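You operate a simulated robot arm through the tools that you are given. There is no shell and no other tool. Be economical: measure what you need, move in short steps, check, and stop when the job is done.

You run a simulated robot arm. Do the job below in one go: nothing can be reset, and whatever is moved stays where it is left.

JOB
Open the yellow-handled container and lift its basket out on to the bench.
Fine: lid on the black stand; the other container stays shut.

It is judged by the outcome, as a careful person would: the job done as asked, and still so three seconds after it is handed in. It fails if anything else is knocked over, pushed out of place, dropped, spilled or broken. A push-on lid holds only when it is set on centred and level and pressed home; a screw cap is set on level and turned clockwise until tight.

ROBOT AND FRAMES
A 7-joint arm with a two-finger parallel gripper on a trunk, on a base that drives. Base frame: it is fixed to the floor where the robot stands at the start and does not move with it; the origin is under the middle of the robot, x ahead of it, y to its left, z up; the surface under the hand at the start is at about z = 88. Lengths are in cm, angles in rad, forces in N, time in s.
With the tool pointing down near the work surface it reaches from about 48 to 92 cm from the robot's upright axis, wherever it stands. Its first joint turns from -2.007 to 2.007 rad. Places, roughly: container bench top [60, 40, 90]; top of the black stand [60, -30, 90]. Payload 3.91 kg.
Tool frame: the origin (TCP) lies between the finger pads and is the grasp point; the fingertips stand 3 cm ahead of it; z points along the fingers, y is the line along which they close. The gripper opens to 11 cm. The fingers are 2 cm wide and 1 cm thick; the gripper's body (4.8 by 11.2 cm) begins 5.5 cm behind the TCP.
Orientation is told as [roll, pitch, yaw] about the base's x, y, z axes, in that order, counted from this pose: with the fingers straight down and closing along the base's y, the tool's x points along the base's -x, its y along +y and its z along -z.

CONTROLS
- The arm moves only by the tool step_arm. Its argument "moves" is a list of rows, each a list of 7 numbers: the gripper command, from -1 (fully open) to 1 (shut), values between in proportion, then the shift along the base's x, y, z in cm, then the turn, a rotation vector about the base's x, y, z in rad. In form: [[claw, x, y, z, wx, wy, wz], ...]. A call has 1 to 10 rows; each row is the pose to reach, as a shift and turn from the pose commanded when the call began. Rows are played at 5 a second. More than 5 cm and 0.15 rad between two rows, or a gripper value outside its range, and nothing of the call is played. A pose out of reach is approached as far as the arm can. The call stops where the force on the tool passes 40 N (or 10 N more than at its start, if that is more) or the arm is blocked; 0.2 s more then pass. The fingers move at their own pace (about 15.3 cm/s each) and stop on an object; they squeeze with about 44 N. The grip force told is the motor's: it shows also when the fingers shut on nothing. Time passes only in rows, and 0.2 s behind the last, so rows that repeat a pose let the fingers close. It gives the time, the measured TCP pose, the force on the tool (base axes), the opening and the grip force at its end, in the units of the frame above (readings bear some noise), with the torque about the TCP (base axes, N m) and any sound that the robot's microphone picked up.
- Cameras (640 x 400 px; columns grow to the right, rows downward): "scene" is now at [22.01, 21.94, 141.96]; the picture's right is [0.20, -0.98, 0.00], its down [-0.73, -0.15, -0.67] and it looks along [0.65, 0.14, -0.75] (base axes); focal length 214 px, centre (320, 200). "wrist" rides on the gripper at [7.2, 1.7, -10.3] in the tool frame; the picture's right is [-0.23, 0.97, 0.00], its down [-0.76, -0.18, -0.62] and it looks along [-0.61, -0.14, 0.78] (tool axes); focal length 222 px, centre (320, 200). There is no depth. A picture from a camera that has moved, and an enlarged one, comes with that camera's place and axes in the base frame and with its lens.
- grab_frame(camera): a new picture of that camera. No time passes.
- move_column(by): slides the trunk up (or, below 0, down) by that many cm; the arm and the scene camera ride with it, the base frame stays. It gives what a move gives, with no picture.
- steer(legs): drives the robot by 1 to 6 legs, each [ahead, left, turn to the left] in cm, cm and rad, along the robot's own axes; the way and the turn of a leg run together, so that a leg with both is an arc; at most 150 cm and 3.142 rad a leg. The arm and the cameras ride along, it lands a little off, and it stops where it bumps. It gives what a move gives.
- aim_head(pan, tilt): turns the head with the scene camera to pan (to the left, within 1.396 rad either way) and tilt (down, from -0.506 to 1.204), counted from straight ahead of the robot. It gives what a move gives.
- close_up(camera, box): a new picture of the part [left, top, right, bottom] of that camera's present view, enlarged. No time passes.
- hand_in(): hands the job in; it is judged then, once.

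Go step by step. Nothing tells you exact positions but the pictures and the camera data: compare them with the known pose of the tool, close in by small moves and look again before you grip or let go. The budget is 120 turns and 98 pictures, counting those below and the enlarged ones. Unless the task says otherwise, let go and move clear before handing in, and close with one line.

The tools are called as a command line: name --pt "numbers of a row" for each row, then --argument value for the rest, lists and objects as JSON in quotes. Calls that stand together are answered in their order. step_arm: Moves the arm, as the interface text tells. Its arguments: {"type":"object","properties":{"moves":{"type":"array","items":{"type":"array","items":{"type":"number"}}}},"required":["moves"]} The other tools are called the same way: move_column (by) slides the trunk up or down; steer (legs) drives the base; aim_head (pan, tilt) turns the head that bears the scene camera; grab_frame (camera) takes a picture; close_up (camera, box) takes an enlarged picture of a part of a camera's view; hand_in () hands the job in.

At the start:

```text
time: 0.0
ee_pos: [42.94, 19.98, 122.24]
ee_rot: [0.0, 0.0, 0.001]
force: [-0.6, -0.2, 0.4]
moment: [-0.01, -0.01, 0.01]
grip_width: 10.98
finger_force: 0.1
trunk travel left (down, up): [-77.5, 21.5]
robot x, y, heading: [0.13, -0.05, 0.005]
head pan, tilt: [0.206, 0.841]
```

scene: 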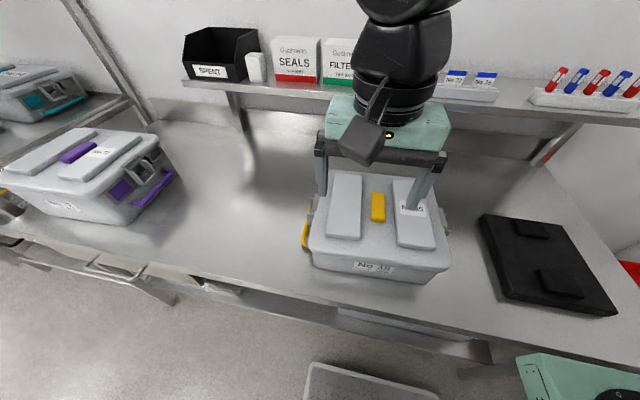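
wrist: 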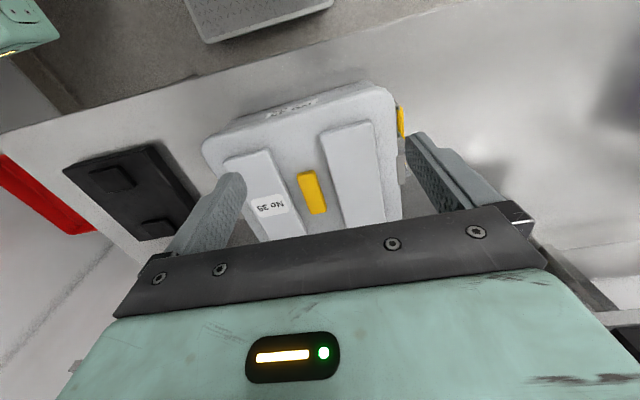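

I see the grey container with a yellow lid grip and a yellow part on its left side, the purple one further left, and the black stand on the right. I'll look closer at the latch parts first.

close_up --camera "scene" --box '[280, 150, 480, 290]'

close_up --camera "scene" --box '[0, 110, 200, 240]'

close_up --camera "wrist" --box '[190, 70, 440, 230]'

close_up --camera "scene" --box '[440, 190, 640, 330]'

```text
2.86 times, centred on (380, 220) of scene
camera zoom: at [22.01, 21.94, 141.96], right [0.2, -0.98, 0.0], down [-0.73, -0.15, -0.67], along [0.65, 0.14, -0.75], focal length 613 px, centre (149, 143)
```

zoom: 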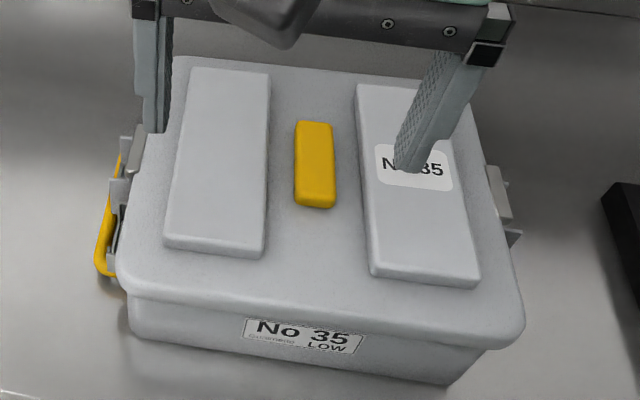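

```text
3.08 times, centred on (100, 175) of scene
camera zoom: at [22.01, 21.94, 141.96], right [0.2, -0.98, 0.0], down [-0.73, -0.15, -0.67], along [0.65, 0.14, -0.75], focal length 660 px, centre (997, 277)
```

zoom: 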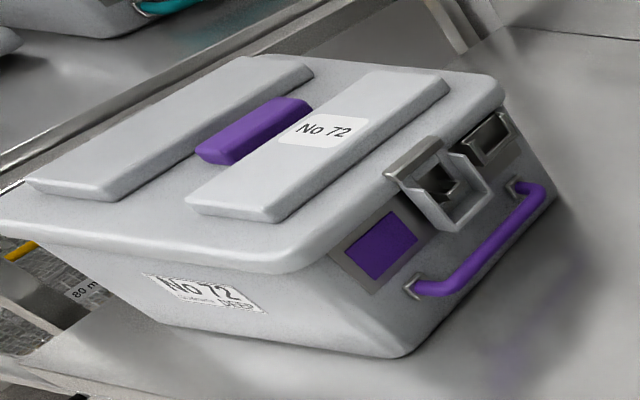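

```text
2.50 times, centred on (315, 150) of wrist
camera zoom: at [35.74, 21.65, 132.61], right [0.23, 0.97, 0.0], down [0.76, -0.18, 0.62], along [0.61, -0.14, -0.78], focal length 555 px, centre (332, 325)
```

zoom: 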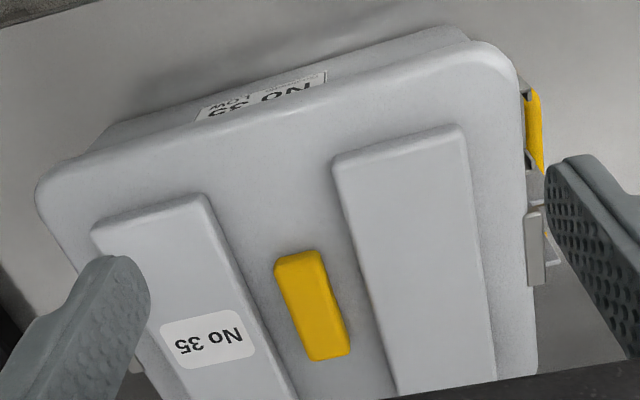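

```text
2.86 times, centred on (540, 260) of scene
camera zoom: at [22.01, 21.94, 141.96], right [0.2, -0.98, 0.0], down [-0.73, -0.15, -0.67], along [0.65, 0.14, -0.75], focal length 613 px, centre (-309, 29)
```

zoom: 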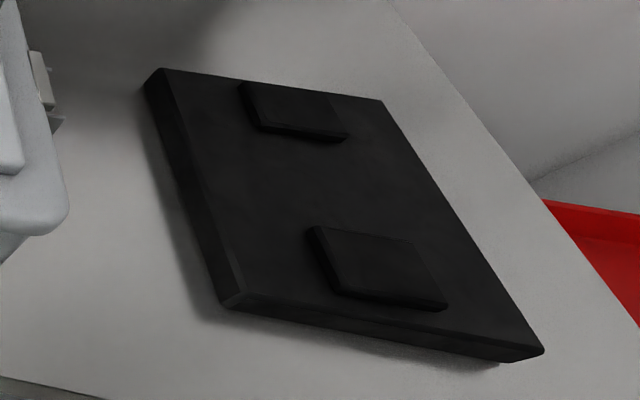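

The container has a bail latch on each end (±y). I'll swing the wrist camera to look at the left end from outside.

step_arm --pt "-1 1 2.5 0 0 0 -0.15" --pt "-1 2 5 0 0 0 -0.3" --pt "-1 3 7.5 0 0 0 -0.45" --pt "-1 4 10 0 0 0 -0.6" --pt "-1 5 12.5 0 0 0 -0.75" --pt "-1 6 15 0 0 0 -0.9" --pt "-1 7 17.5 0 0 0 -1.05" --pt "-1 8 20 0 0 0 -1.2" --pt "-1 9 22.5 0 0 0 -1.35" --pt "-1 10 25 0 0 0 -1.5"

grab_frame --camera "wrist"

grab_frame --camera "scene"

```text
time: 2.2
ee_pos: [52.89, 44.9, 122.38]
ee_rot: [-0.001, 0.0, -1.504]
force: [0.3, -1.0, 1.6]
moment: [0.05, 0.03, 0.03]
grip_width: 11.02
finger_force: 0.0
trunk travel left (down, up): [-77.5, 21.5]
robot x, y, heading: [0.02, -0.11, 0.002]
head pan, tilt: [0.206, 0.841]
```

```text
91 pictures are left
camera wrist: at [54.16, 52.18, 132.71], right [0.99, -0.16, 0.0], down [-0.13, -0.77, 0.62], along [-0.1, -0.61, -0.78], focal length 222 px, centre (320, 200)
```

wrist: 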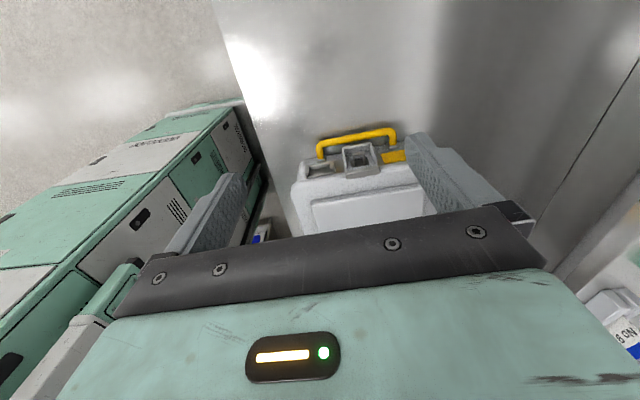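

```text
90 pictures are left
camera scene: at [22.0, 21.9, 141.97], right [0.2, -0.98, 0.0], down [-0.73, -0.15, -0.67], along [0.65, 0.14, -0.75], focal length 214 px, centre (320, 200)
```

scene: 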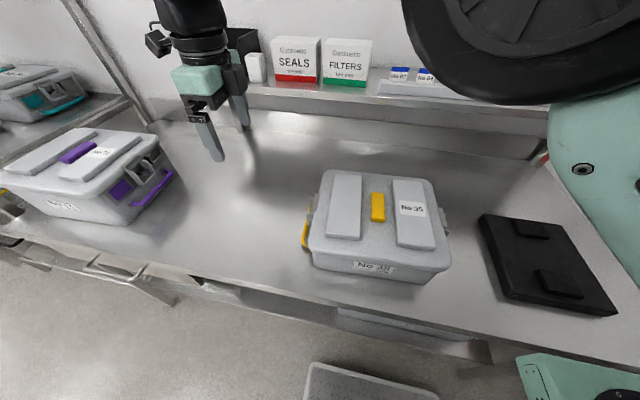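

step_arm --pt "-1 0 1 -3 -0.12 0 0" --pt "-1 0 2 -6 -0.24 0 0" --pt "-1 0 3 -9 -0.36 0 0" --pt "-1 0 4 -12 -0.48 0 0"

close_up --camera "wrist" --box '[220, 60, 460, 220]'

```text
time: 3.2
ee_pos: [48.06, 44.72, 112.08]
ee_rot: [-0.039, -0.48, -1.491]
force: [0.5, -0.8, -1.1]
moment: [0.02, 0.07, -0.01]
grip_width: 11.0
finger_force: 0.0
out of reach, approached as far as the arm can: row 2, 3, 4
trunk travel left (down, up): [-77.5, 21.5]
robot x, y, heading: [0.22, 0.34, -0.002]
head pan, tilt: [0.206, 0.841]
```

```text
2.50 times, centred on (340, 140) of wrist
camera zoom: at [49.26, 56.01, 117.9], right [0.99, -0.14, 0.07], down [-0.12, -0.4, 0.91], along [-0.1, -0.91, -0.41], focal length 555 px, centre (270, 350)
```

zoom: 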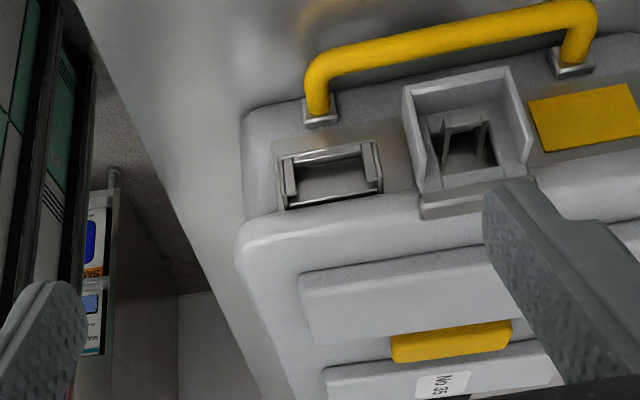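

close_up --camera "wrist" --box '[330, 70, 450, 150]'

close_up --camera "scene" --box '[290, 170, 350, 260]'

close_up --camera "scene" --box '[100, 130, 190, 220]'

```text
5.00 times, centred on (390, 110) of wrist
camera zoom: at [49.26, 56.01, 117.9], right [0.99, -0.14, 0.07], down [-0.12, -0.4, 0.91], along [-0.1, -0.91, -0.41], focal length 1111 px, centre (-30, 650)
```

zoom: 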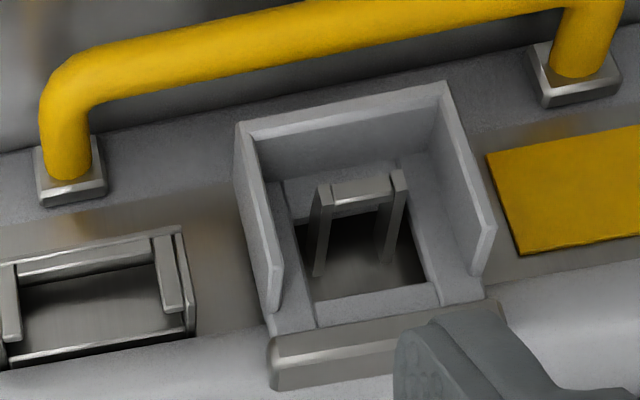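

```text
4.44 times, centred on (320, 215) of scene
camera zoom: at [22.05, 21.98, 141.95], right [0.2, -0.98, 0.0], down [-0.73, -0.15, -0.67], along [0.65, 0.14, -0.75], focal length 953 px, centre (320, 133)
```

zoom: 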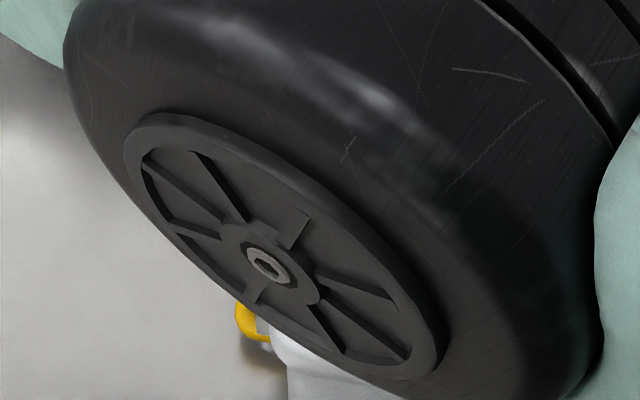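

```text
4.44 times, centred on (145, 175) of scene
camera zoom: at [22.05, 21.98, 141.95], right [0.2, -0.98, 0.0], down [-0.73, -0.15, -0.67], along [0.65, 0.14, -0.75], focal length 953 px, centre (1098, 311)
```

zoom: 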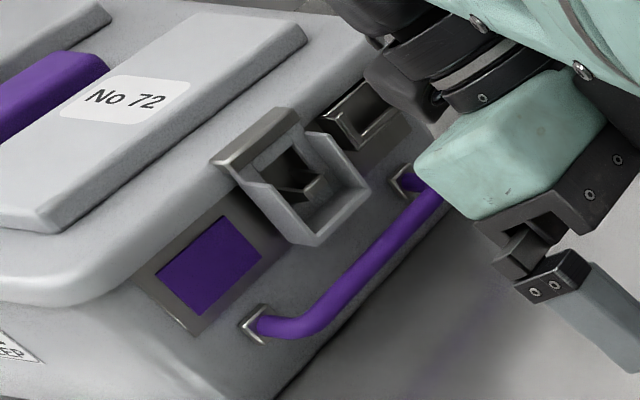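

The latches look like hinged flaps on the lid with a raised U‑shaped rim, hooked over a staple on the body. Before moving the base for a better angle, I'll check what stands around the robot.

step_arm --pt "-1 0 -2 5 0.12 0 0" --pt "-1 -2 -5 9 0.24 0 0" --pt "-1 -4 -9 12 0.36 0 0" --pt "-1 -4 -13 14 0.48 0 0"

aim_head --pan 0.9 --tilt 1.0

grab_frame --camera "scene"

aim_head --pan -0.7 --tilt 1.0

grab_frame --camera "scene"

```text
refused: row 1 steps farther than a row can; nothing moved
```

```text
time: 4.3
ee_pos: [48.01, 44.71, 112.21]
ee_rot: [-0.037, -0.477, -1.491]
force: [0.4, 1.0, 0.4]
moment: [0.02, -0.02, 0.01]
grip_width: 11.01
finger_force: 0.0
trunk travel left (down, up): [-77.5, 21.5]
robot x, y, heading: [-0.09, -0.23, 0.009]
head pan, tilt: [0.901, 1.0]
```

```text
85 pictures are left
camera scene: at [18.65, 25.8, 140.78], right [0.78, -0.62, 0.0], down [-0.52, -0.66, -0.54], along [0.34, 0.42, -0.84], focal length 214 px, centre (320, 200)
```

scene: 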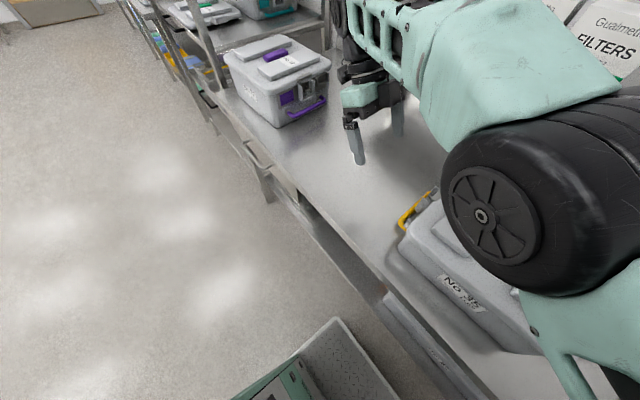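

```text
time: 5.9
ee_pos: [48.17, 44.77, 112.13]
ee_rot: [-0.036, -0.479, -1.491]
force: [-0.2, -1.1, -0.1]
moment: [-0.02, 0.02, -0.01]
grip_width: 11.0
finger_force: 0.0
trunk travel left (down, up): [-77.5, 21.5]
robot x, y, heading: [0.36, 0.06, 0.001]
head pan, tilt: [-0.7, 1.0]
```

```text
84 pictures are left
camera scene: at [19.65, 15.86, 140.78], right [-0.64, -0.77, 0.0], down [-0.64, 0.54, -0.54], along [0.41, -0.35, -0.84], focal length 214 px, centre (320, 200)
```

scene: 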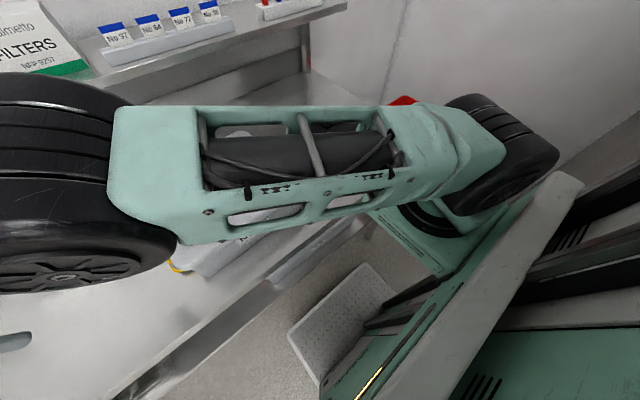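

Floor to the left is clear; the mint parts are the robot itself. I'll raise the arm, move it to the right, then drive left to see and reach the left end properly.

step_arm --pt "-1 0 -1 3 0.12 0 0" --pt "-1 0 -3 6 0.24 0 0" --pt "-1 0 -5 9 0.36 0 0" --pt "-1 0 -9 11 0.48 0 0" --pt "-1 0 -14 11 0.48 0 0" --pt "-1 0 -19 11 0.48 0 0" --pt "-1 0 -24 11 0.48 0 0"

steer --legs '[[0, 45, 0]]'

aim_head --pan -0.5 --tilt 0.75

grab_frame --camera "scene"

```text
time: 7.5
ee_pos: [48.14, 20.66, 123.42]
ee_rot: [0.0, 0.0, -1.499]
force: [-0.3, 1.5, -0.8]
moment: [-0.02, -0.01, 0.02]
grip_width: 11.01
finger_force: 0.1
trunk travel left (down, up): [-77.5, 21.5]
robot x, y, heading: [-0.24, 0.6, -0.001]
head pan, tilt: [-0.7, 1.0]
```

```text
time: 10.2
ee_pos: [47.95, 65.79, 123.39]
ee_rot: [0.0, 0.0, -1.493]
force: [-0.2, 0.2, -0.4]
moment: [0.03, -0.02, 0.0]
grip_width: 10.99
finger_force: 0.0
trunk travel left (down, up): [-77.5, 21.5]
robot x, y, heading: [-0.46, 44.9, 0.002]
head pan, tilt: [-0.7, 1.0]
```

```text
time: 11.0
ee_pos: [47.79, 65.62, 123.27]
ee_rot: [0.001, 0.0, -1.49]
force: [-0.7, 0.1, 0.9]
moment: [0.01, 0.02, 0.0]
grip_width: 11.01
finger_force: 0.1
trunk travel left (down, up): [-77.5, 21.5]
robot x, y, heading: [-0.31, 44.67, 0.01]
head pan, tilt: [-0.499, 0.75]
```

```text
83 pictures are left
camera scene: at [21.32, 61.26, 142.69], right [-0.47, -0.88, 0.0], down [-0.6, 0.32, -0.73], along [0.64, -0.35, -0.68], focal length 214 px, centre (320, 200)
```

scene: 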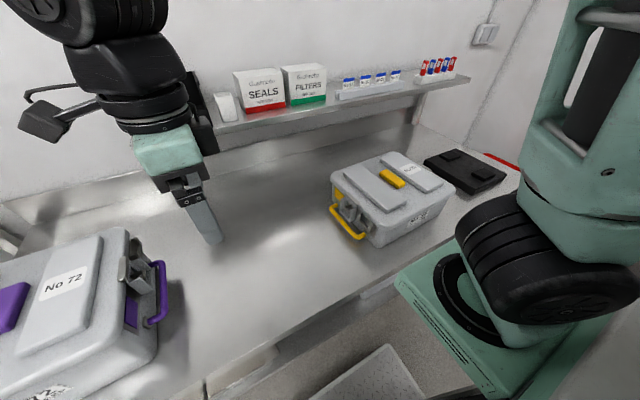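

close_up --camera "scene" --box '[310, 140, 470, 260]'

close_up --camera "scene" --box '[322, 180, 382, 245]'

close_up --camera "scene" --box '[90, 225, 190, 340]'

```text
3.33 times, centred on (390, 200) of scene
camera zoom: at [21.32, 61.26, 142.69], right [-0.47, -0.88, 0.0], down [-0.6, 0.32, -0.73], along [0.64, -0.35, -0.68], focal length 715 px, centre (87, 200)
```

zoom: 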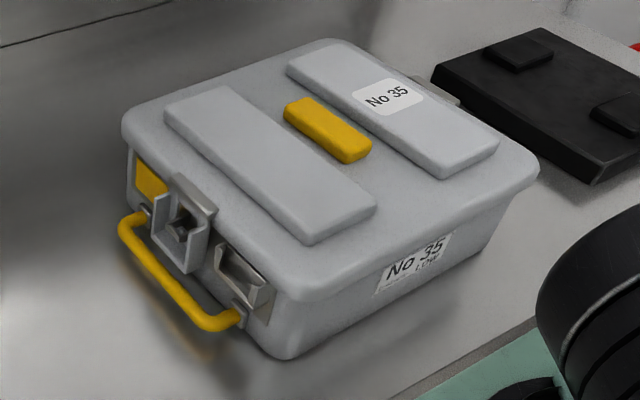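

```text
6.15 times, centred on (352, 212) of scene
camera zoom: at [21.32, 61.26, 142.69], right [-0.47, -0.88, 0.0], down [-0.6, 0.32, -0.73], along [0.64, -0.35, -0.68], focal length 1320 px, centre (123, 123)
```

zoom: 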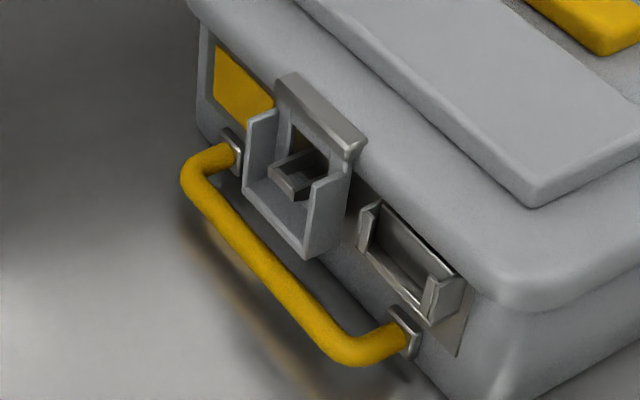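

```text
3.48 times, centred on (140, 282) of scene
camera zoom: at [21.32, 61.26, 142.69], right [-0.47, -0.88, 0.0], down [-0.6, 0.32, -0.73], along [0.64, -0.35, -0.68], focal length 746 px, centre (946, -87)
```

zoom: 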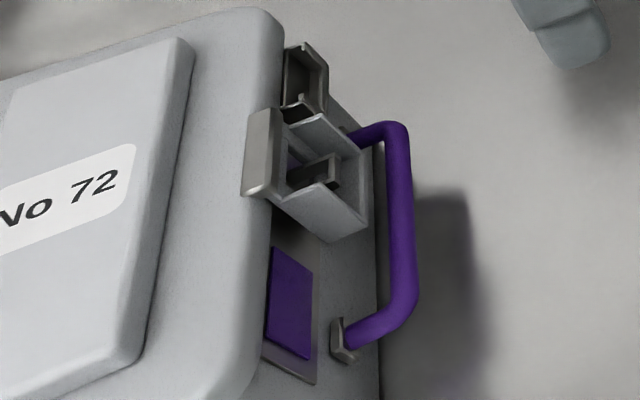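

The left latch flap spans x≈55.5–61.3, lip at y≈31.9, z≈92. I'll hover there with the fingers half closed and tilted toward the container, then check.

step_arm --pt "-0.364 1.3 -3.2 -2 -0.12 0 0" --pt "-0.364 2.6 -6.4 -4 -0.24 0 0" --pt "-0.364 3.9 -9.6 -6 -0.36 0 0" --pt "-0.364 5.2 -12.8 -8 -0.48 0 0" --pt "-0.364 6.5 -16 -10 -0.6 0 0" --pt "-0.364 8 -19 -12 -0.7 0 0" --pt "-0.364 9.2 -22 -14 -0.7 0 0" --pt "-0.364 10.5 -25 -16 -0.7 0 0"

grab_frame --camera "scene"

grab_frame --camera "wrist"

```text
time: 12.8
ee_pos: [58.42, 40.65, 107.46]
ee_rot: [-0.065, -0.698, -1.469]
force: [-0.1, -0.1, 0.3]
moment: [0.0, -0.03, 0.0]
grip_width: 7.52
finger_force: 0.1
trunk travel left (down, up): [-77.5, 21.5]
robot x, y, heading: [-0.31, 44.48, 0.003]
head pan, tilt: [-0.499, 0.75]
```

```text
79 pictures are left
camera scene: at [21.29, 61.28, 142.7], right [-0.47, -0.88, 0.0], down [-0.6, 0.32, -0.73], along [0.64, -0.35, -0.68], focal length 214 px, centre (320, 200)
```

scene: 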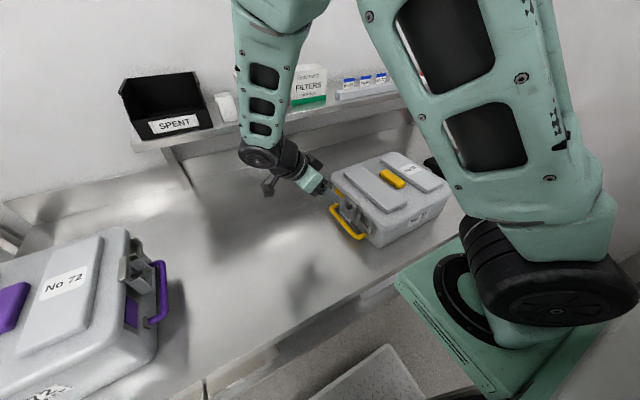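

```text
78 pictures are left
camera wrist: at [59.54, 52.89, 110.65], right [0.99, -0.11, 0.1], down [-0.12, -0.19, 0.97], along [-0.09, -0.98, -0.2], focal length 222 px, centre (320, 200)
```

wrist: 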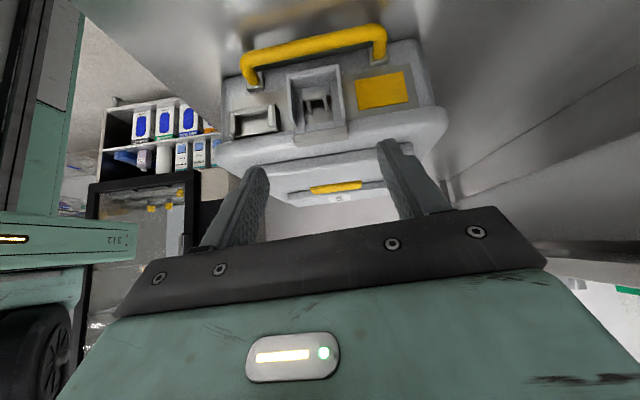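

step_arm --pt "-0.364 0 -2.0 -3.2 0 0 0" --pt "-0.364 0 -4.0 -6.4 0 0 0" --pt "-0.364 0 -6.0 -9.6 0 0 0"

grab_frame --camera "wrist"

close_up --camera "scene" --box '[300, 160, 400, 250]'

```text
time: 13.6
ee_pos: [58.46, 34.65, 97.78]
ee_rot: [-0.064, -0.696, -1.47]
force: [0.0, -0.5, -0.1]
moment: [0.0, -0.04, 0.02]
grip_width: 7.5
finger_force: 0.1
trunk travel left (down, up): [-77.5, 21.5]
robot x, y, heading: [0.02, 45.01, 0.006]
head pan, tilt: [-0.499, 0.75]
```

```text
77 pictures are left
camera wrist: at [59.52, 46.95, 100.95], right [0.99, -0.12, 0.1], down [-0.12, -0.19, 0.97], along [-0.09, -0.97, -0.2], focal length 222 px, centre (320, 200)
```

wrist: 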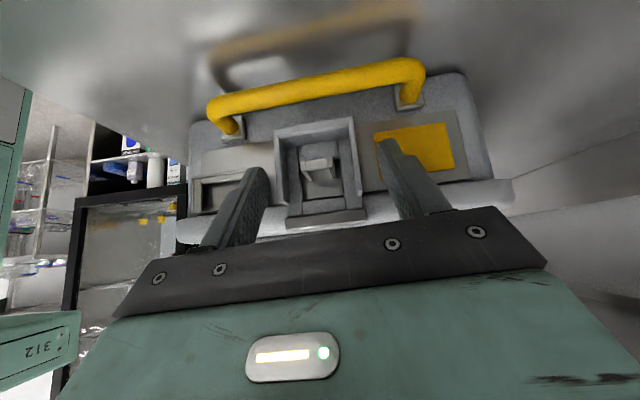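

```text
4.44 times, centred on (350, 205) of scene
camera zoom: at [21.29, 61.25, 142.71], right [-0.47, -0.88, 0.0], down [-0.6, 0.32, -0.73], along [0.64, -0.35, -0.68], focal length 953 px, centre (187, 178)
```

zoom: 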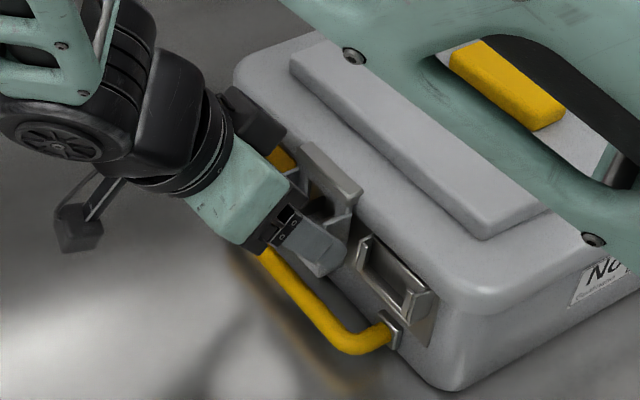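

step_arm --pt "-0.364 -0.2 -0.8 -1.4 0 0 0" --pt "-0.364 -0.3 -1.6 -2.7 0 0 0"

close_up --camera "wrist" --box '[220, 70, 420, 220]'

close_up --camera "scene" --box '[320, 180, 380, 240]'

```text
time: 14.2
ee_pos: [57.88, 33.12, 94.97]
ee_rot: [-0.065, -0.698, -1.468]
force: [0.0, -0.2, 0.6]
moment: [0.02, 0.02, -0.02]
grip_width: 7.51
finger_force: 0.1
trunk travel left (down, up): [-77.5, 21.5]
robot x, y, heading: [-0.04, 44.56, 0.01]
head pan, tilt: [-0.499, 0.75]
```

```text
2.67 times, centred on (320, 145) of wrist
camera zoom: at [59.14, 45.34, 98.2], right [0.99, -0.12, 0.1], down [-0.12, -0.19, 0.97], along [-0.09, -0.97, -0.2], focal length 592 px, centre (320, 347)
```

zoom: 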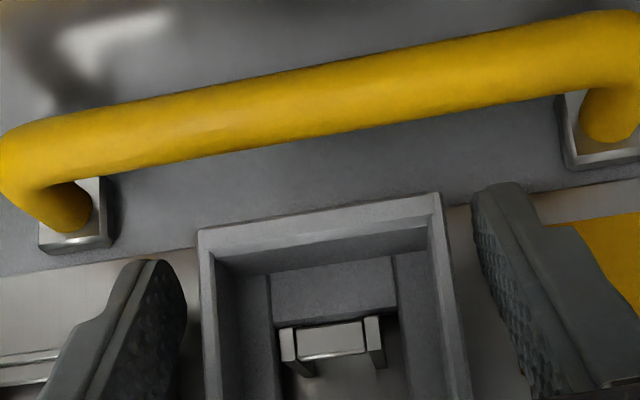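

```text
6.67 times, centred on (350, 210) of scene
camera zoom: at [21.31, 61.26, 142.7], right [-0.47, -0.88, 0.0], down [-0.6, 0.32, -0.73], along [0.64, -0.35, -0.68], focal length 1430 px, centre (120, 133)
```

zoom: 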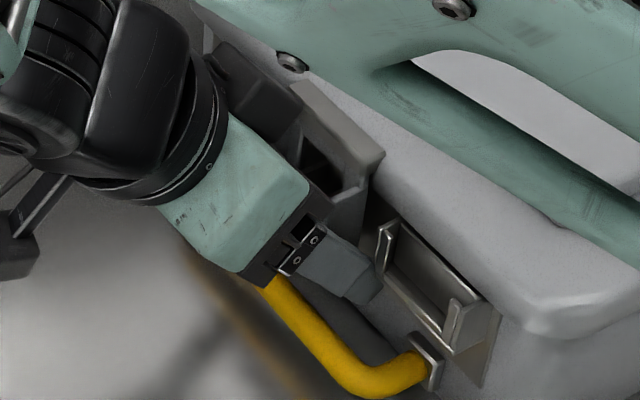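

step_arm --pt "-0.364 0.1 -0.5 0 0 0 0" --pt "-0.2 0.1 -0.5 0 0 0 0" --pt "0 0.1 -0.5 0 0 0 0" --pt "1 0.1 -0.5 0 0 0 0" --pt "1 0.1 -0.5 0 0 0 0"

close_up --camera "wrist" --box '[220, 70, 420, 220]'

```text
time: 15.4
ee_pos: [58.12, 32.58, 94.99]
ee_rot: [-0.064, -0.698, -1.468]
force: [0.8, -0.2, 0.5]
moment: [0.06, -0.38, -0.02]
grip_width: 5.54
finger_force: 44.4
trunk travel left (down, up): [-77.5, 21.5]
robot x, y, heading: [0.23, 44.83, 0.006]
head pan, tilt: [-0.499, 0.75]
```

```text
2.67 times, centred on (320, 145) of wrist
camera zoom: at [59.3, 44.79, 98.18], right [0.99, -0.12, 0.1], down [-0.12, -0.19, 0.97], along [-0.09, -0.97, -0.2], focal length 592 px, centre (320, 347)
```

zoom: 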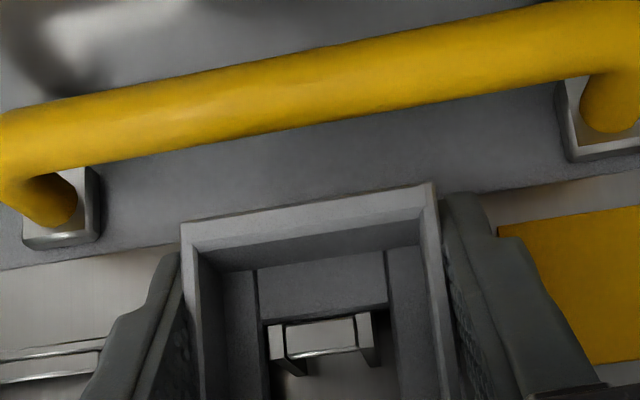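

step_arm --pt "1 0 0.46 0.36 0.12 0 0" --pt "1 0 0.87 0.78 0.24 0 0"

close_up --camera "wrist" --box '[200, 70, 440, 220]'

close_up --camera "scene" --box '[320, 180, 380, 240]'

```text
time: 16.0
ee_pos: [57.98, 33.45, 95.87]
ee_rot: [-0.041, -0.457, -1.483]
force: [-2.2, -1.4, -3.6]
moment: [0.18, 0.39, -0.33]
grip_width: 5.53
finger_force: 43.7
trunk travel left (down, up): [-77.5, 21.5]
robot x, y, heading: [-0.04, 44.8, 0.003]
head pan, tilt: [-0.499, 0.75]
```

```text
2.67 times, centred on (320, 145) of wrist
camera zoom: at [59.22, 44.61, 101.77], right [0.99, -0.14, 0.07], down [-0.12, -0.42, 0.9], along [-0.1, -0.9, -0.43], focal length 592 px, centre (320, 347)
```

zoom: 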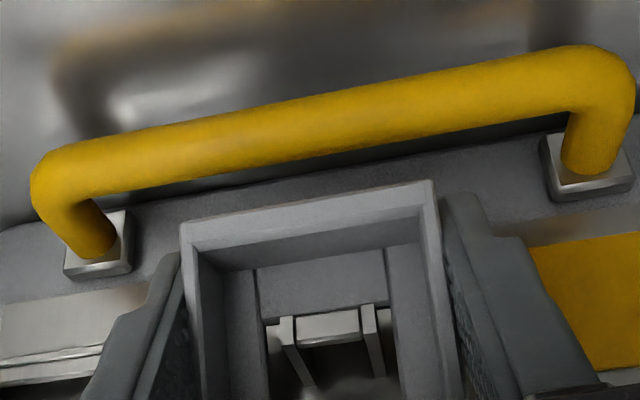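

```text
6.67 times, centred on (350, 210) of scene
camera zoom: at [21.36, 61.28, 142.67], right [-0.47, -0.88, 0.0], down [-0.6, 0.32, -0.73], along [0.64, -0.35, -0.68], focal length 1430 px, centre (120, 133)
```

zoom: 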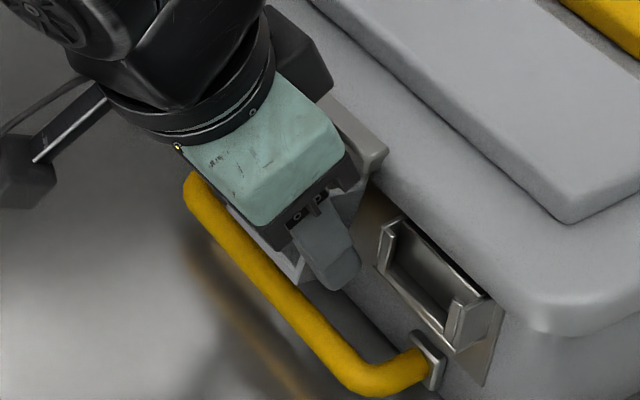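

The flap swings up freely about a top hinge. I'll continue the arc.

step_arm --pt "1 0 0.36 0.46 0.12 0 0" --pt "1 0 0.66 0.96 0.24 0 0" --pt "1 0 0.9 1.5 0.36 0 0" --pt "1 0 1.07 2.06 0.48 0 0" --pt "1 0 1.18 2.63 0.6 0 0" --pt "1 0 1.21 3.22 0.72 0 0" --pt "1 0 1.18 3.8 0.84 0 0" --pt "1 0 1.07 4.38 0.96 0 0" --pt "1 0 0.9 4.94 1.08 0 0"

close_up --camera "scene" --box '[300, 160, 400, 250]'

grab_frame --camera "wrist"

```text
time: 18.0
ee_pos: [58.15, 34.28, 100.77]
ee_rot: [0.057, 0.62, -1.476]
force: [0.3, 7.0, -1.8]
moment: [0.08, 1.19, -0.27]
grip_width: 5.54
finger_force: 44.6
trunk travel left (down, up): [-77.5, 21.5]
robot x, y, heading: [-0.38, 44.63, 0.008]
head pan, tilt: [-0.499, 0.75]
```

```text
4.44 times, centred on (350, 205) of scene
camera zoom: at [21.33, 61.31, 142.69], right [-0.47, -0.88, 0.0], down [-0.6, 0.32, -0.73], along [0.64, -0.35, -0.68], focal length 953 px, centre (187, 178)
```

zoom: 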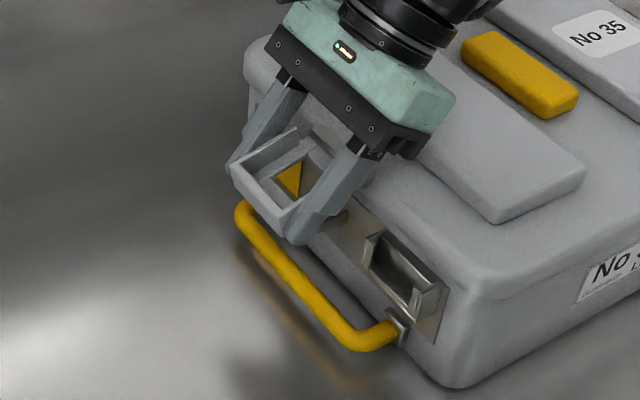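

```text
69 pictures are left
camera wrist: at [59.27, 34.24, 113.5], right [0.99, -0.12, -0.09], down [-0.12, -0.99, 0.06], along [-0.09, -0.05, -0.99], focal length 222 px, centre (320, 200)
```

wrist: 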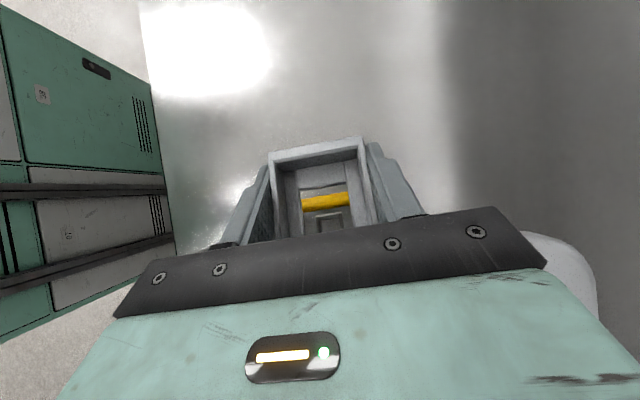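

The flap is about 75° up. I'll release and back off to see whether it stays.

step_arm --pt "-0.3 0 0 0 0 0 0" --pt "-0.3 0 0 0 0 0 0" --pt "-0.3 0 -1.0 2.5 0 0 0" --pt "-0.3 0 -1.5 6 0 0 0" --pt "-0.3 0 -1.5 10 -0.1 0 0" --pt "-0.3 0 -1.5 14 -0.24 0 0" --pt "-0.3 0 -1.5 18 -0.38 0 0" --pt "-0.3 0 -1.5 20 -0.5 0 0" --pt "-0.3 0 -1.5 22 -0.6 0 0"

close_up --camera "scene" --box '[300, 160, 400, 250]'

```text
time: 20.0
ee_pos: [57.92, 32.89, 122.69]
ee_rot: [0.002, 0.02, -1.493]
force: [-0.1, -0.6, -0.5]
moment: [0.0, -0.01, -0.02]
grip_width: 7.15
finger_force: 0.0
trunk travel left (down, up): [-77.5, 21.5]
robot x, y, heading: [0.03, 44.95, 0.006]
head pan, tilt: [-0.499, 0.75]
```

```text
4.44 times, centred on (350, 205) of scene
camera zoom: at [21.34, 61.24, 142.69], right [-0.47, -0.88, 0.0], down [-0.6, 0.32, -0.73], along [0.64, -0.35, -0.68], focal length 953 px, centre (187, 178)
```

zoom: 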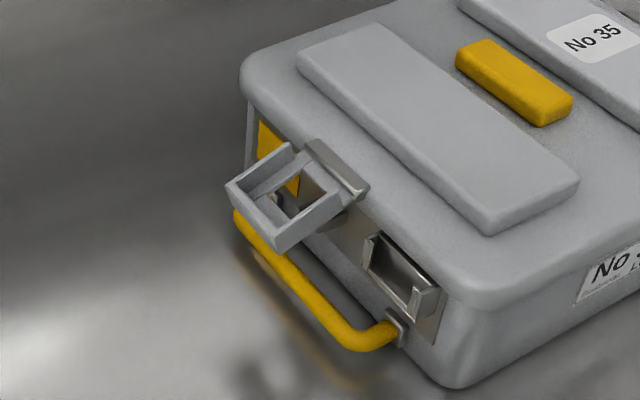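

The left flap stays up. Now I'll drive right to work on the other end.

steer --legs '[[0, -62, 0]]'

aim_head --pan 0.5 --tilt 0.75

grab_frame --camera "scene"

```text
time: 23.5
ee_pos: [58.04, -29.9, 122.59]
ee_rot: [0.002, 0.018, -1.503]
force: [-0.5, 0.5, -0.5]
moment: [-0.02, 0.0, 0.01]
grip_width: 7.15
finger_force: 0.0
trunk travel left (down, up): [-77.5, 21.5]
robot x, y, heading: [0.26, -17.24, 0.0]
head pan, tilt: [-0.499, 0.75]
```

```text
time: 24.8
ee_pos: [57.92, -29.84, 122.6]
ee_rot: [0.0, 0.018, -1.502]
force: [-0.2, -0.2, 0.7]
moment: [-0.01, 0.03, 0.0]
grip_width: 7.15
finger_force: 0.1
trunk travel left (down, up): [-77.5, 21.5]
robot x, y, heading: [-0.04, -17.66, 0.001]
head pan, tilt: [0.499, 0.75]
```

```text
67 pictures are left
camera scene: at [21.65, 6.85, 142.69], right [0.48, -0.88, 0.0], down [-0.6, -0.32, -0.73], along [0.64, 0.35, -0.68], focal length 214 px, centre (320, 200)
```

scene: 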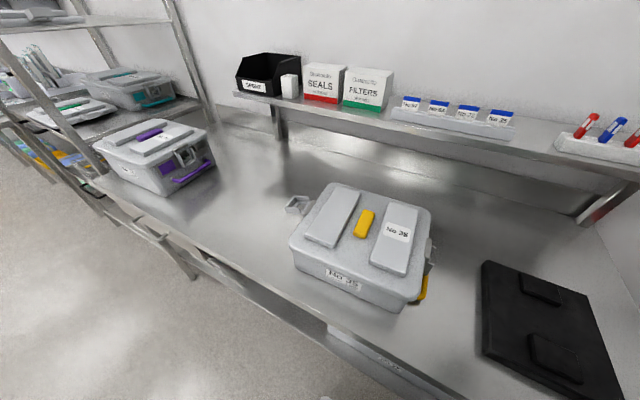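

close_up --camera "scene" --box '[280, 170, 460, 320]'

close_up --camera "scene" --box '[400, 225, 450, 310]'

```text
2.67 times, centred on (370, 245) of scene
camera zoom: at [21.65, 6.85, 142.69], right [0.48, -0.88, 0.0], down [-0.6, -0.32, -0.73], along [0.64, 0.35, -0.68], focal length 572 px, centre (187, 80)
```

zoom: 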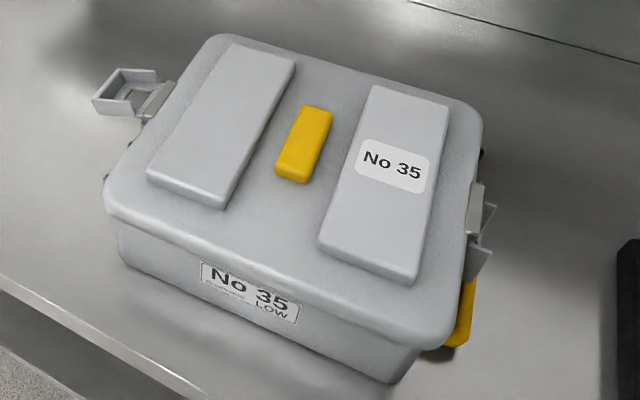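

```text
4.71 times, centred on (425, 268) of scene
camera zoom: at [21.65, 6.85, 142.69], right [0.48, -0.88, 0.0], down [-0.6, -0.32, -0.73], along [0.64, 0.35, -0.68], focal length 1009 px, centre (-174, -118)
```

zoom: 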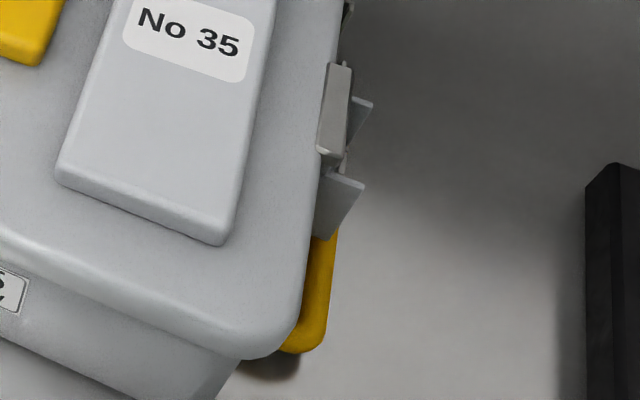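

Right latch by symmetry: flap centre x≈60.5, lip y≈-3.8. I'll hover beside it with the tool tilted the other way.

step_arm --pt "-0.364 0.3 2 -1.8 0.1 0 0" --pt "-0.364 0.6 4 -3.6 0.2 0 0" --pt "-0.364 0.9 6 -5.4 0.3 0 0" --pt "-0.364 1.2 8 -7.2 0.4 0 0" --pt "-0.364 1.6 10 -9 0.5 0 0" --pt "-0.364 2 12 -10.8 0.6 0 0" --pt "-0.364 2.3 14 -12.6 0.7 0 0" --pt "-0.364 2.6 16 -14 0.7 0 0"

grab_frame --camera "scene"

grab_frame --camera "wrist"

```text
time: 26.6
ee_pos: [60.5, -13.79, 108.45]
ee_rot: [0.059, 0.719, -1.481]
force: [0.0, 0.7, 0.1]
moment: [-0.06, -0.05, 0.01]
grip_width: 7.52
finger_force: 0.0
trunk travel left (down, up): [-77.5, 21.5]
robot x, y, heading: [0.02, -17.03, -0.0]
head pan, tilt: [0.499, 0.75]
```

```text
64 pictures are left
camera scene: at [21.63, 6.83, 142.7], right [0.48, -0.88, 0.0], down [-0.6, -0.32, -0.73], along [0.64, 0.35, -0.68], focal length 214 px, centre (320, 200)
```

scene: 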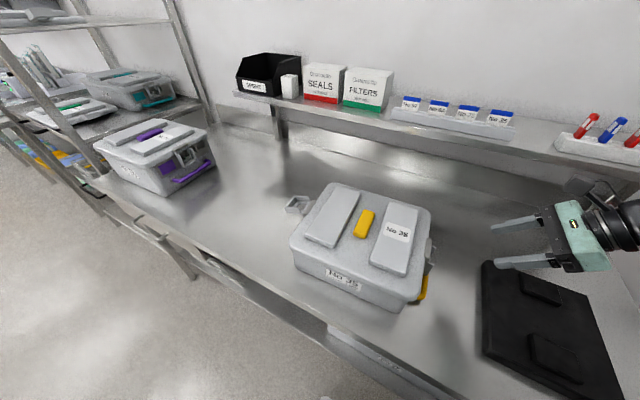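

```text
63 pictures are left
camera wrist: at [61.73, -15.06, 121.1], right [0.99, -0.12, -0.11], down [-0.13, -0.99, -0.04], along [-0.1, 0.05, -0.99], focal length 222 px, centre (320, 200)
```

wrist: 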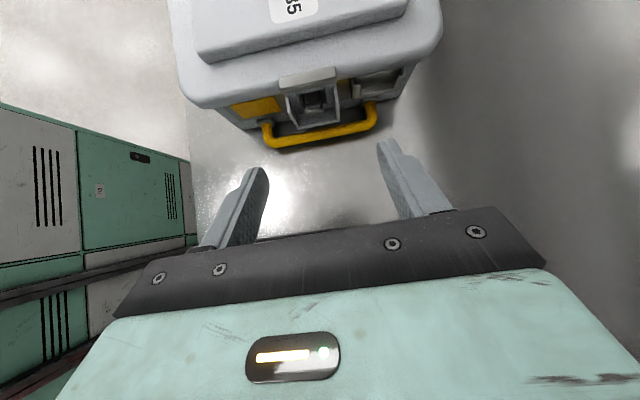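

step_arm --pt "-0.364 -0.2 2.1 -3.1 0 0 0" --pt "-0.364 -0.4 4.2 -6.2 0 0 0" --pt "-0.364 -0.5 6.3 -9.4 0 0 0"

close_up --camera "wrist" --box '[200, 60, 440, 220]'

close_up --camera "scene" --box '[380, 210, 480, 310]'

```text
time: 27.4
ee_pos: [59.71, -7.49, 99.09]
ee_rot: [0.061, 0.718, -1.481]
force: [-0.2, -0.1, -0.4]
moment: [0.01, -0.04, -0.02]
grip_width: 7.49
finger_force: 0.0
trunk travel left (down, up): [-77.5, 21.5]
robot x, y, heading: [-0.14, -17.55, -0.001]
head pan, tilt: [0.499, 0.75]
```

```text
2.50 times, centred on (320, 140) of wrist
camera zoom: at [61.02, -8.78, 111.81], right [0.99, -0.12, -0.1], down [-0.13, -0.99, -0.04], along [-0.1, 0.05, -0.99], focal length 555 px, centre (320, 350)
```

zoom: 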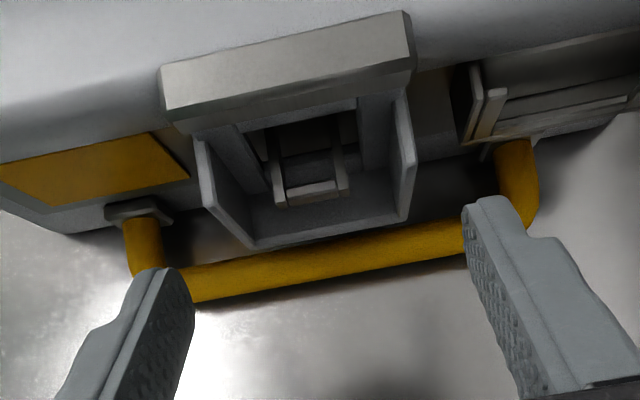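

```text
4.00 times, centred on (430, 260) of scene
camera zoom: at [21.6, 6.84, 142.71], right [0.48, -0.88, 0.0], down [-0.6, -0.33, -0.73], along [0.64, 0.35, -0.68], focal length 858 px, centre (-120, -40)
```

zoom: 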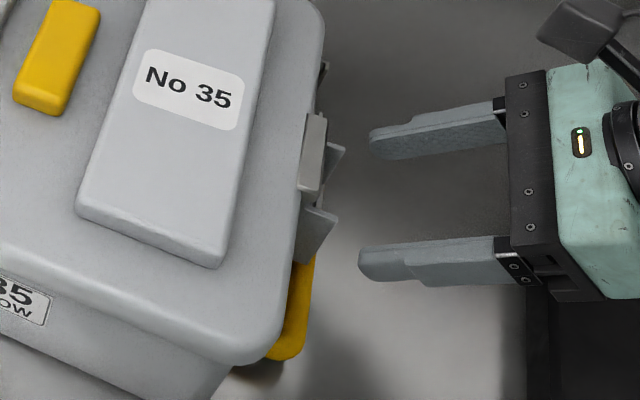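

step_arm --pt "-0.364 0 1.3 -2.0 0 0 0" --pt "-0.364 0 2.6 -4.1 0 0 0"

close_up --camera "wrist" --box '[200, 60, 440, 220]'

close_up --camera "scene" --box '[380, 210, 480, 310]'

```text
time: 28.0
ee_pos: [59.87, -5.06, 95.18]
ee_rot: [0.062, 0.715, -1.478]
force: [0.1, 0.3, -0.5]
moment: [0.0, -0.04, -0.04]
grip_width: 7.5
finger_force: 0.0
trunk travel left (down, up): [-77.5, 21.5]
robot x, y, heading: [0.1, -17.21, -0.003]
head pan, tilt: [0.499, 0.75]
```

```text
2.50 times, centred on (320, 140) of wrist
camera zoom: at [61.11, -6.36, 107.74], right [0.99, -0.12, -0.1], down [-0.12, -0.99, -0.04], along [-0.1, 0.05, -0.99], focal length 555 px, centre (320, 350)
```

zoom: 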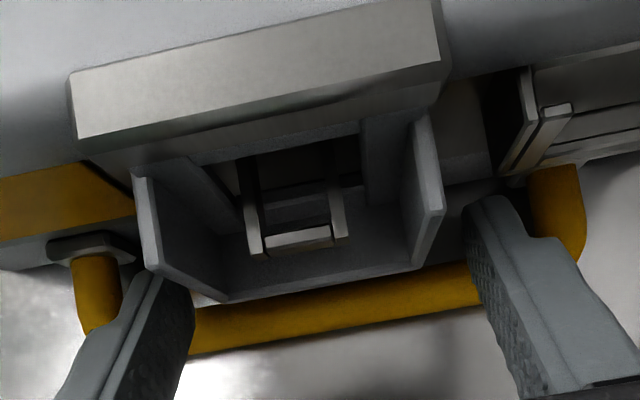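

```text
4.00 times, centred on (430, 260) of scene
camera zoom: at [21.61, 6.85, 142.7], right [0.48, -0.88, 0.0], down [-0.6, -0.33, -0.73], along [0.64, 0.35, -0.68], focal length 858 px, centre (-120, -40)
```

zoom: 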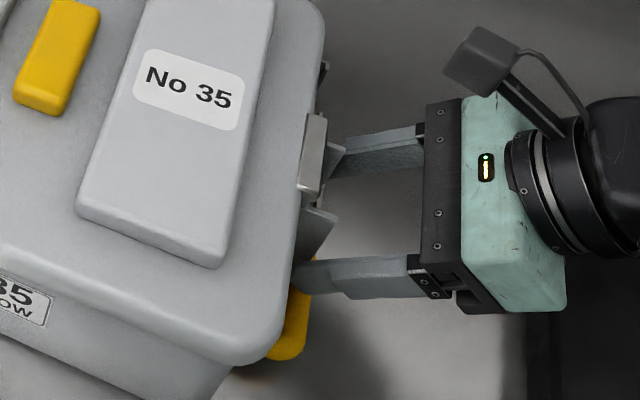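

step_arm --pt "-0.364 -0.4 0 0 0 0 0" --pt "-0.364 -0.4 0.6 0 0 0 0" --pt "-0.364 -0.4 0.6 0 0 0 0"

close_up --camera "wrist" --box '[200, 60, 440, 220]'

```text
time: 28.8
ee_pos: [59.64, -4.43, 95.06]
ee_rot: [0.061, 0.718, -1.48]
force: [0.0, 0.6, 0.6]
moment: [-0.03, 0.0, -0.03]
grip_width: 7.49
finger_force: 0.0
trunk travel left (down, up): [-77.5, 21.5]
robot x, y, heading: [-0.19, -16.93, 0.0]
head pan, tilt: [0.499, 0.75]
```

```text
2.50 times, centred on (320, 140) of wrist
camera zoom: at [60.82, -5.73, 107.76], right [0.99, -0.12, -0.11], down [-0.12, -0.99, -0.04], along [-0.1, 0.05, -0.99], focal length 555 px, centre (320, 350)
```

zoom: 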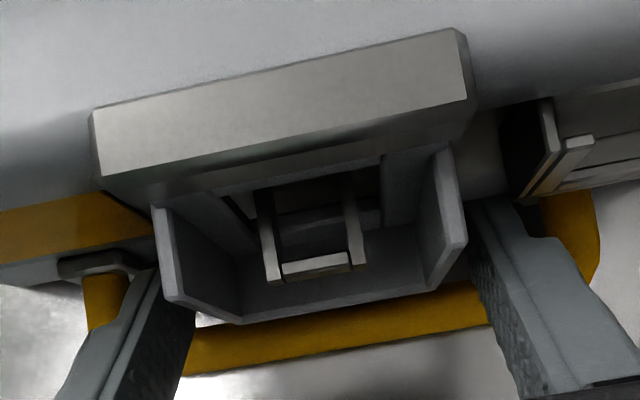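

step_arm --pt "-0.2 0 0 0 0 0 0" --pt "0 0 0 0 0 0 0" --pt "1 0 0 0 0 0 0" --pt "1 0 0 0 0 0 0"

close_up --camera "wrist" --box '[200, 60, 440, 220]'

```text
time: 29.8
ee_pos: [59.57, -4.45, 95.0]
ee_rot: [0.06, 0.717, -1.48]
force: [2.5, 1.3, 3.0]
moment: [0.0, 0.06, -0.59]
grip_width: 5.5
finger_force: 44.4
trunk travel left (down, up): [-77.5, 21.5]
robot x, y, heading: [0.14, -17.33, -0.001]
head pan, tilt: [0.499, 0.75]
```

```text
2.50 times, centred on (320, 140) of wrist
camera zoom: at [60.85, -5.74, 107.77], right [0.99, -0.12, -0.11], down [-0.13, -0.99, -0.04], along [-0.1, 0.05, -0.99], focal length 555 px, centre (320, 350)
```

zoom: 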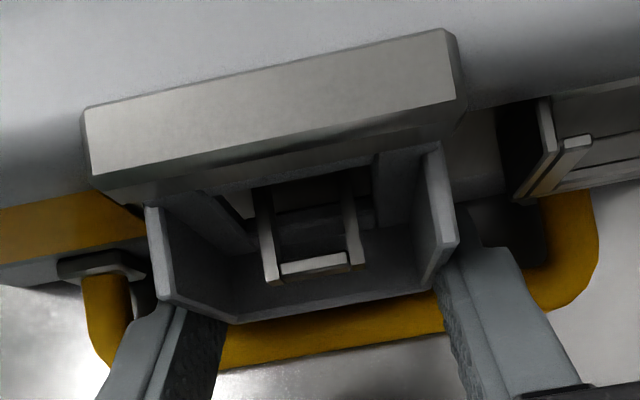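

step_arm --pt "1 0 -0.46 0.36 -0.12 0 0" --pt "1 0 -0.87 0.78 -0.24 0 0" --pt "1 0 -1.23 1.24 -0.36 0 0" --pt "1 0 -1.53 1.74 -0.48 0 0" --pt "1 0 -1.77 2.28 -0.6 0 0" --pt "1 0 -1.94 2.84 -0.72 0 0" --pt "1 0 -2.05 3.41 -0.84 0 0" --pt "1 0 -2.08 4.0 -0.96 0 0" --pt "1 0 -2.05 4.58 -1.08 0 0" --pt "1 0 -1.94 5.16 -1.2 0 0"

close_up --camera "scene" --box '[280, 170, 480, 320]'

```text
time: 32.0
ee_pos: [59.72, -6.35, 100.29]
ee_rot: [-0.035, -0.482, -1.494]
force: [4.5, -0.4, 1.9]
moment: [0.14, -1.23, -0.07]
grip_width: 5.55
finger_force: 43.9
trunk travel left (down, up): [-77.5, 21.5]
robot x, y, heading: [0.01, -17.53, -0.002]
head pan, tilt: [0.499, 0.75]
```

```text
2.67 times, centred on (380, 245) of scene
camera zoom: at [21.67, 6.83, 142.69], right [0.48, -0.88, 0.0], down [-0.6, -0.33, -0.73], along [0.64, 0.35, -0.68], focal length 572 px, centre (160, 80)
```

zoom: 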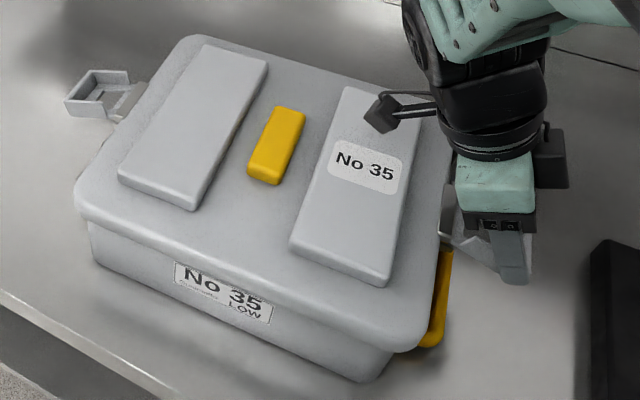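

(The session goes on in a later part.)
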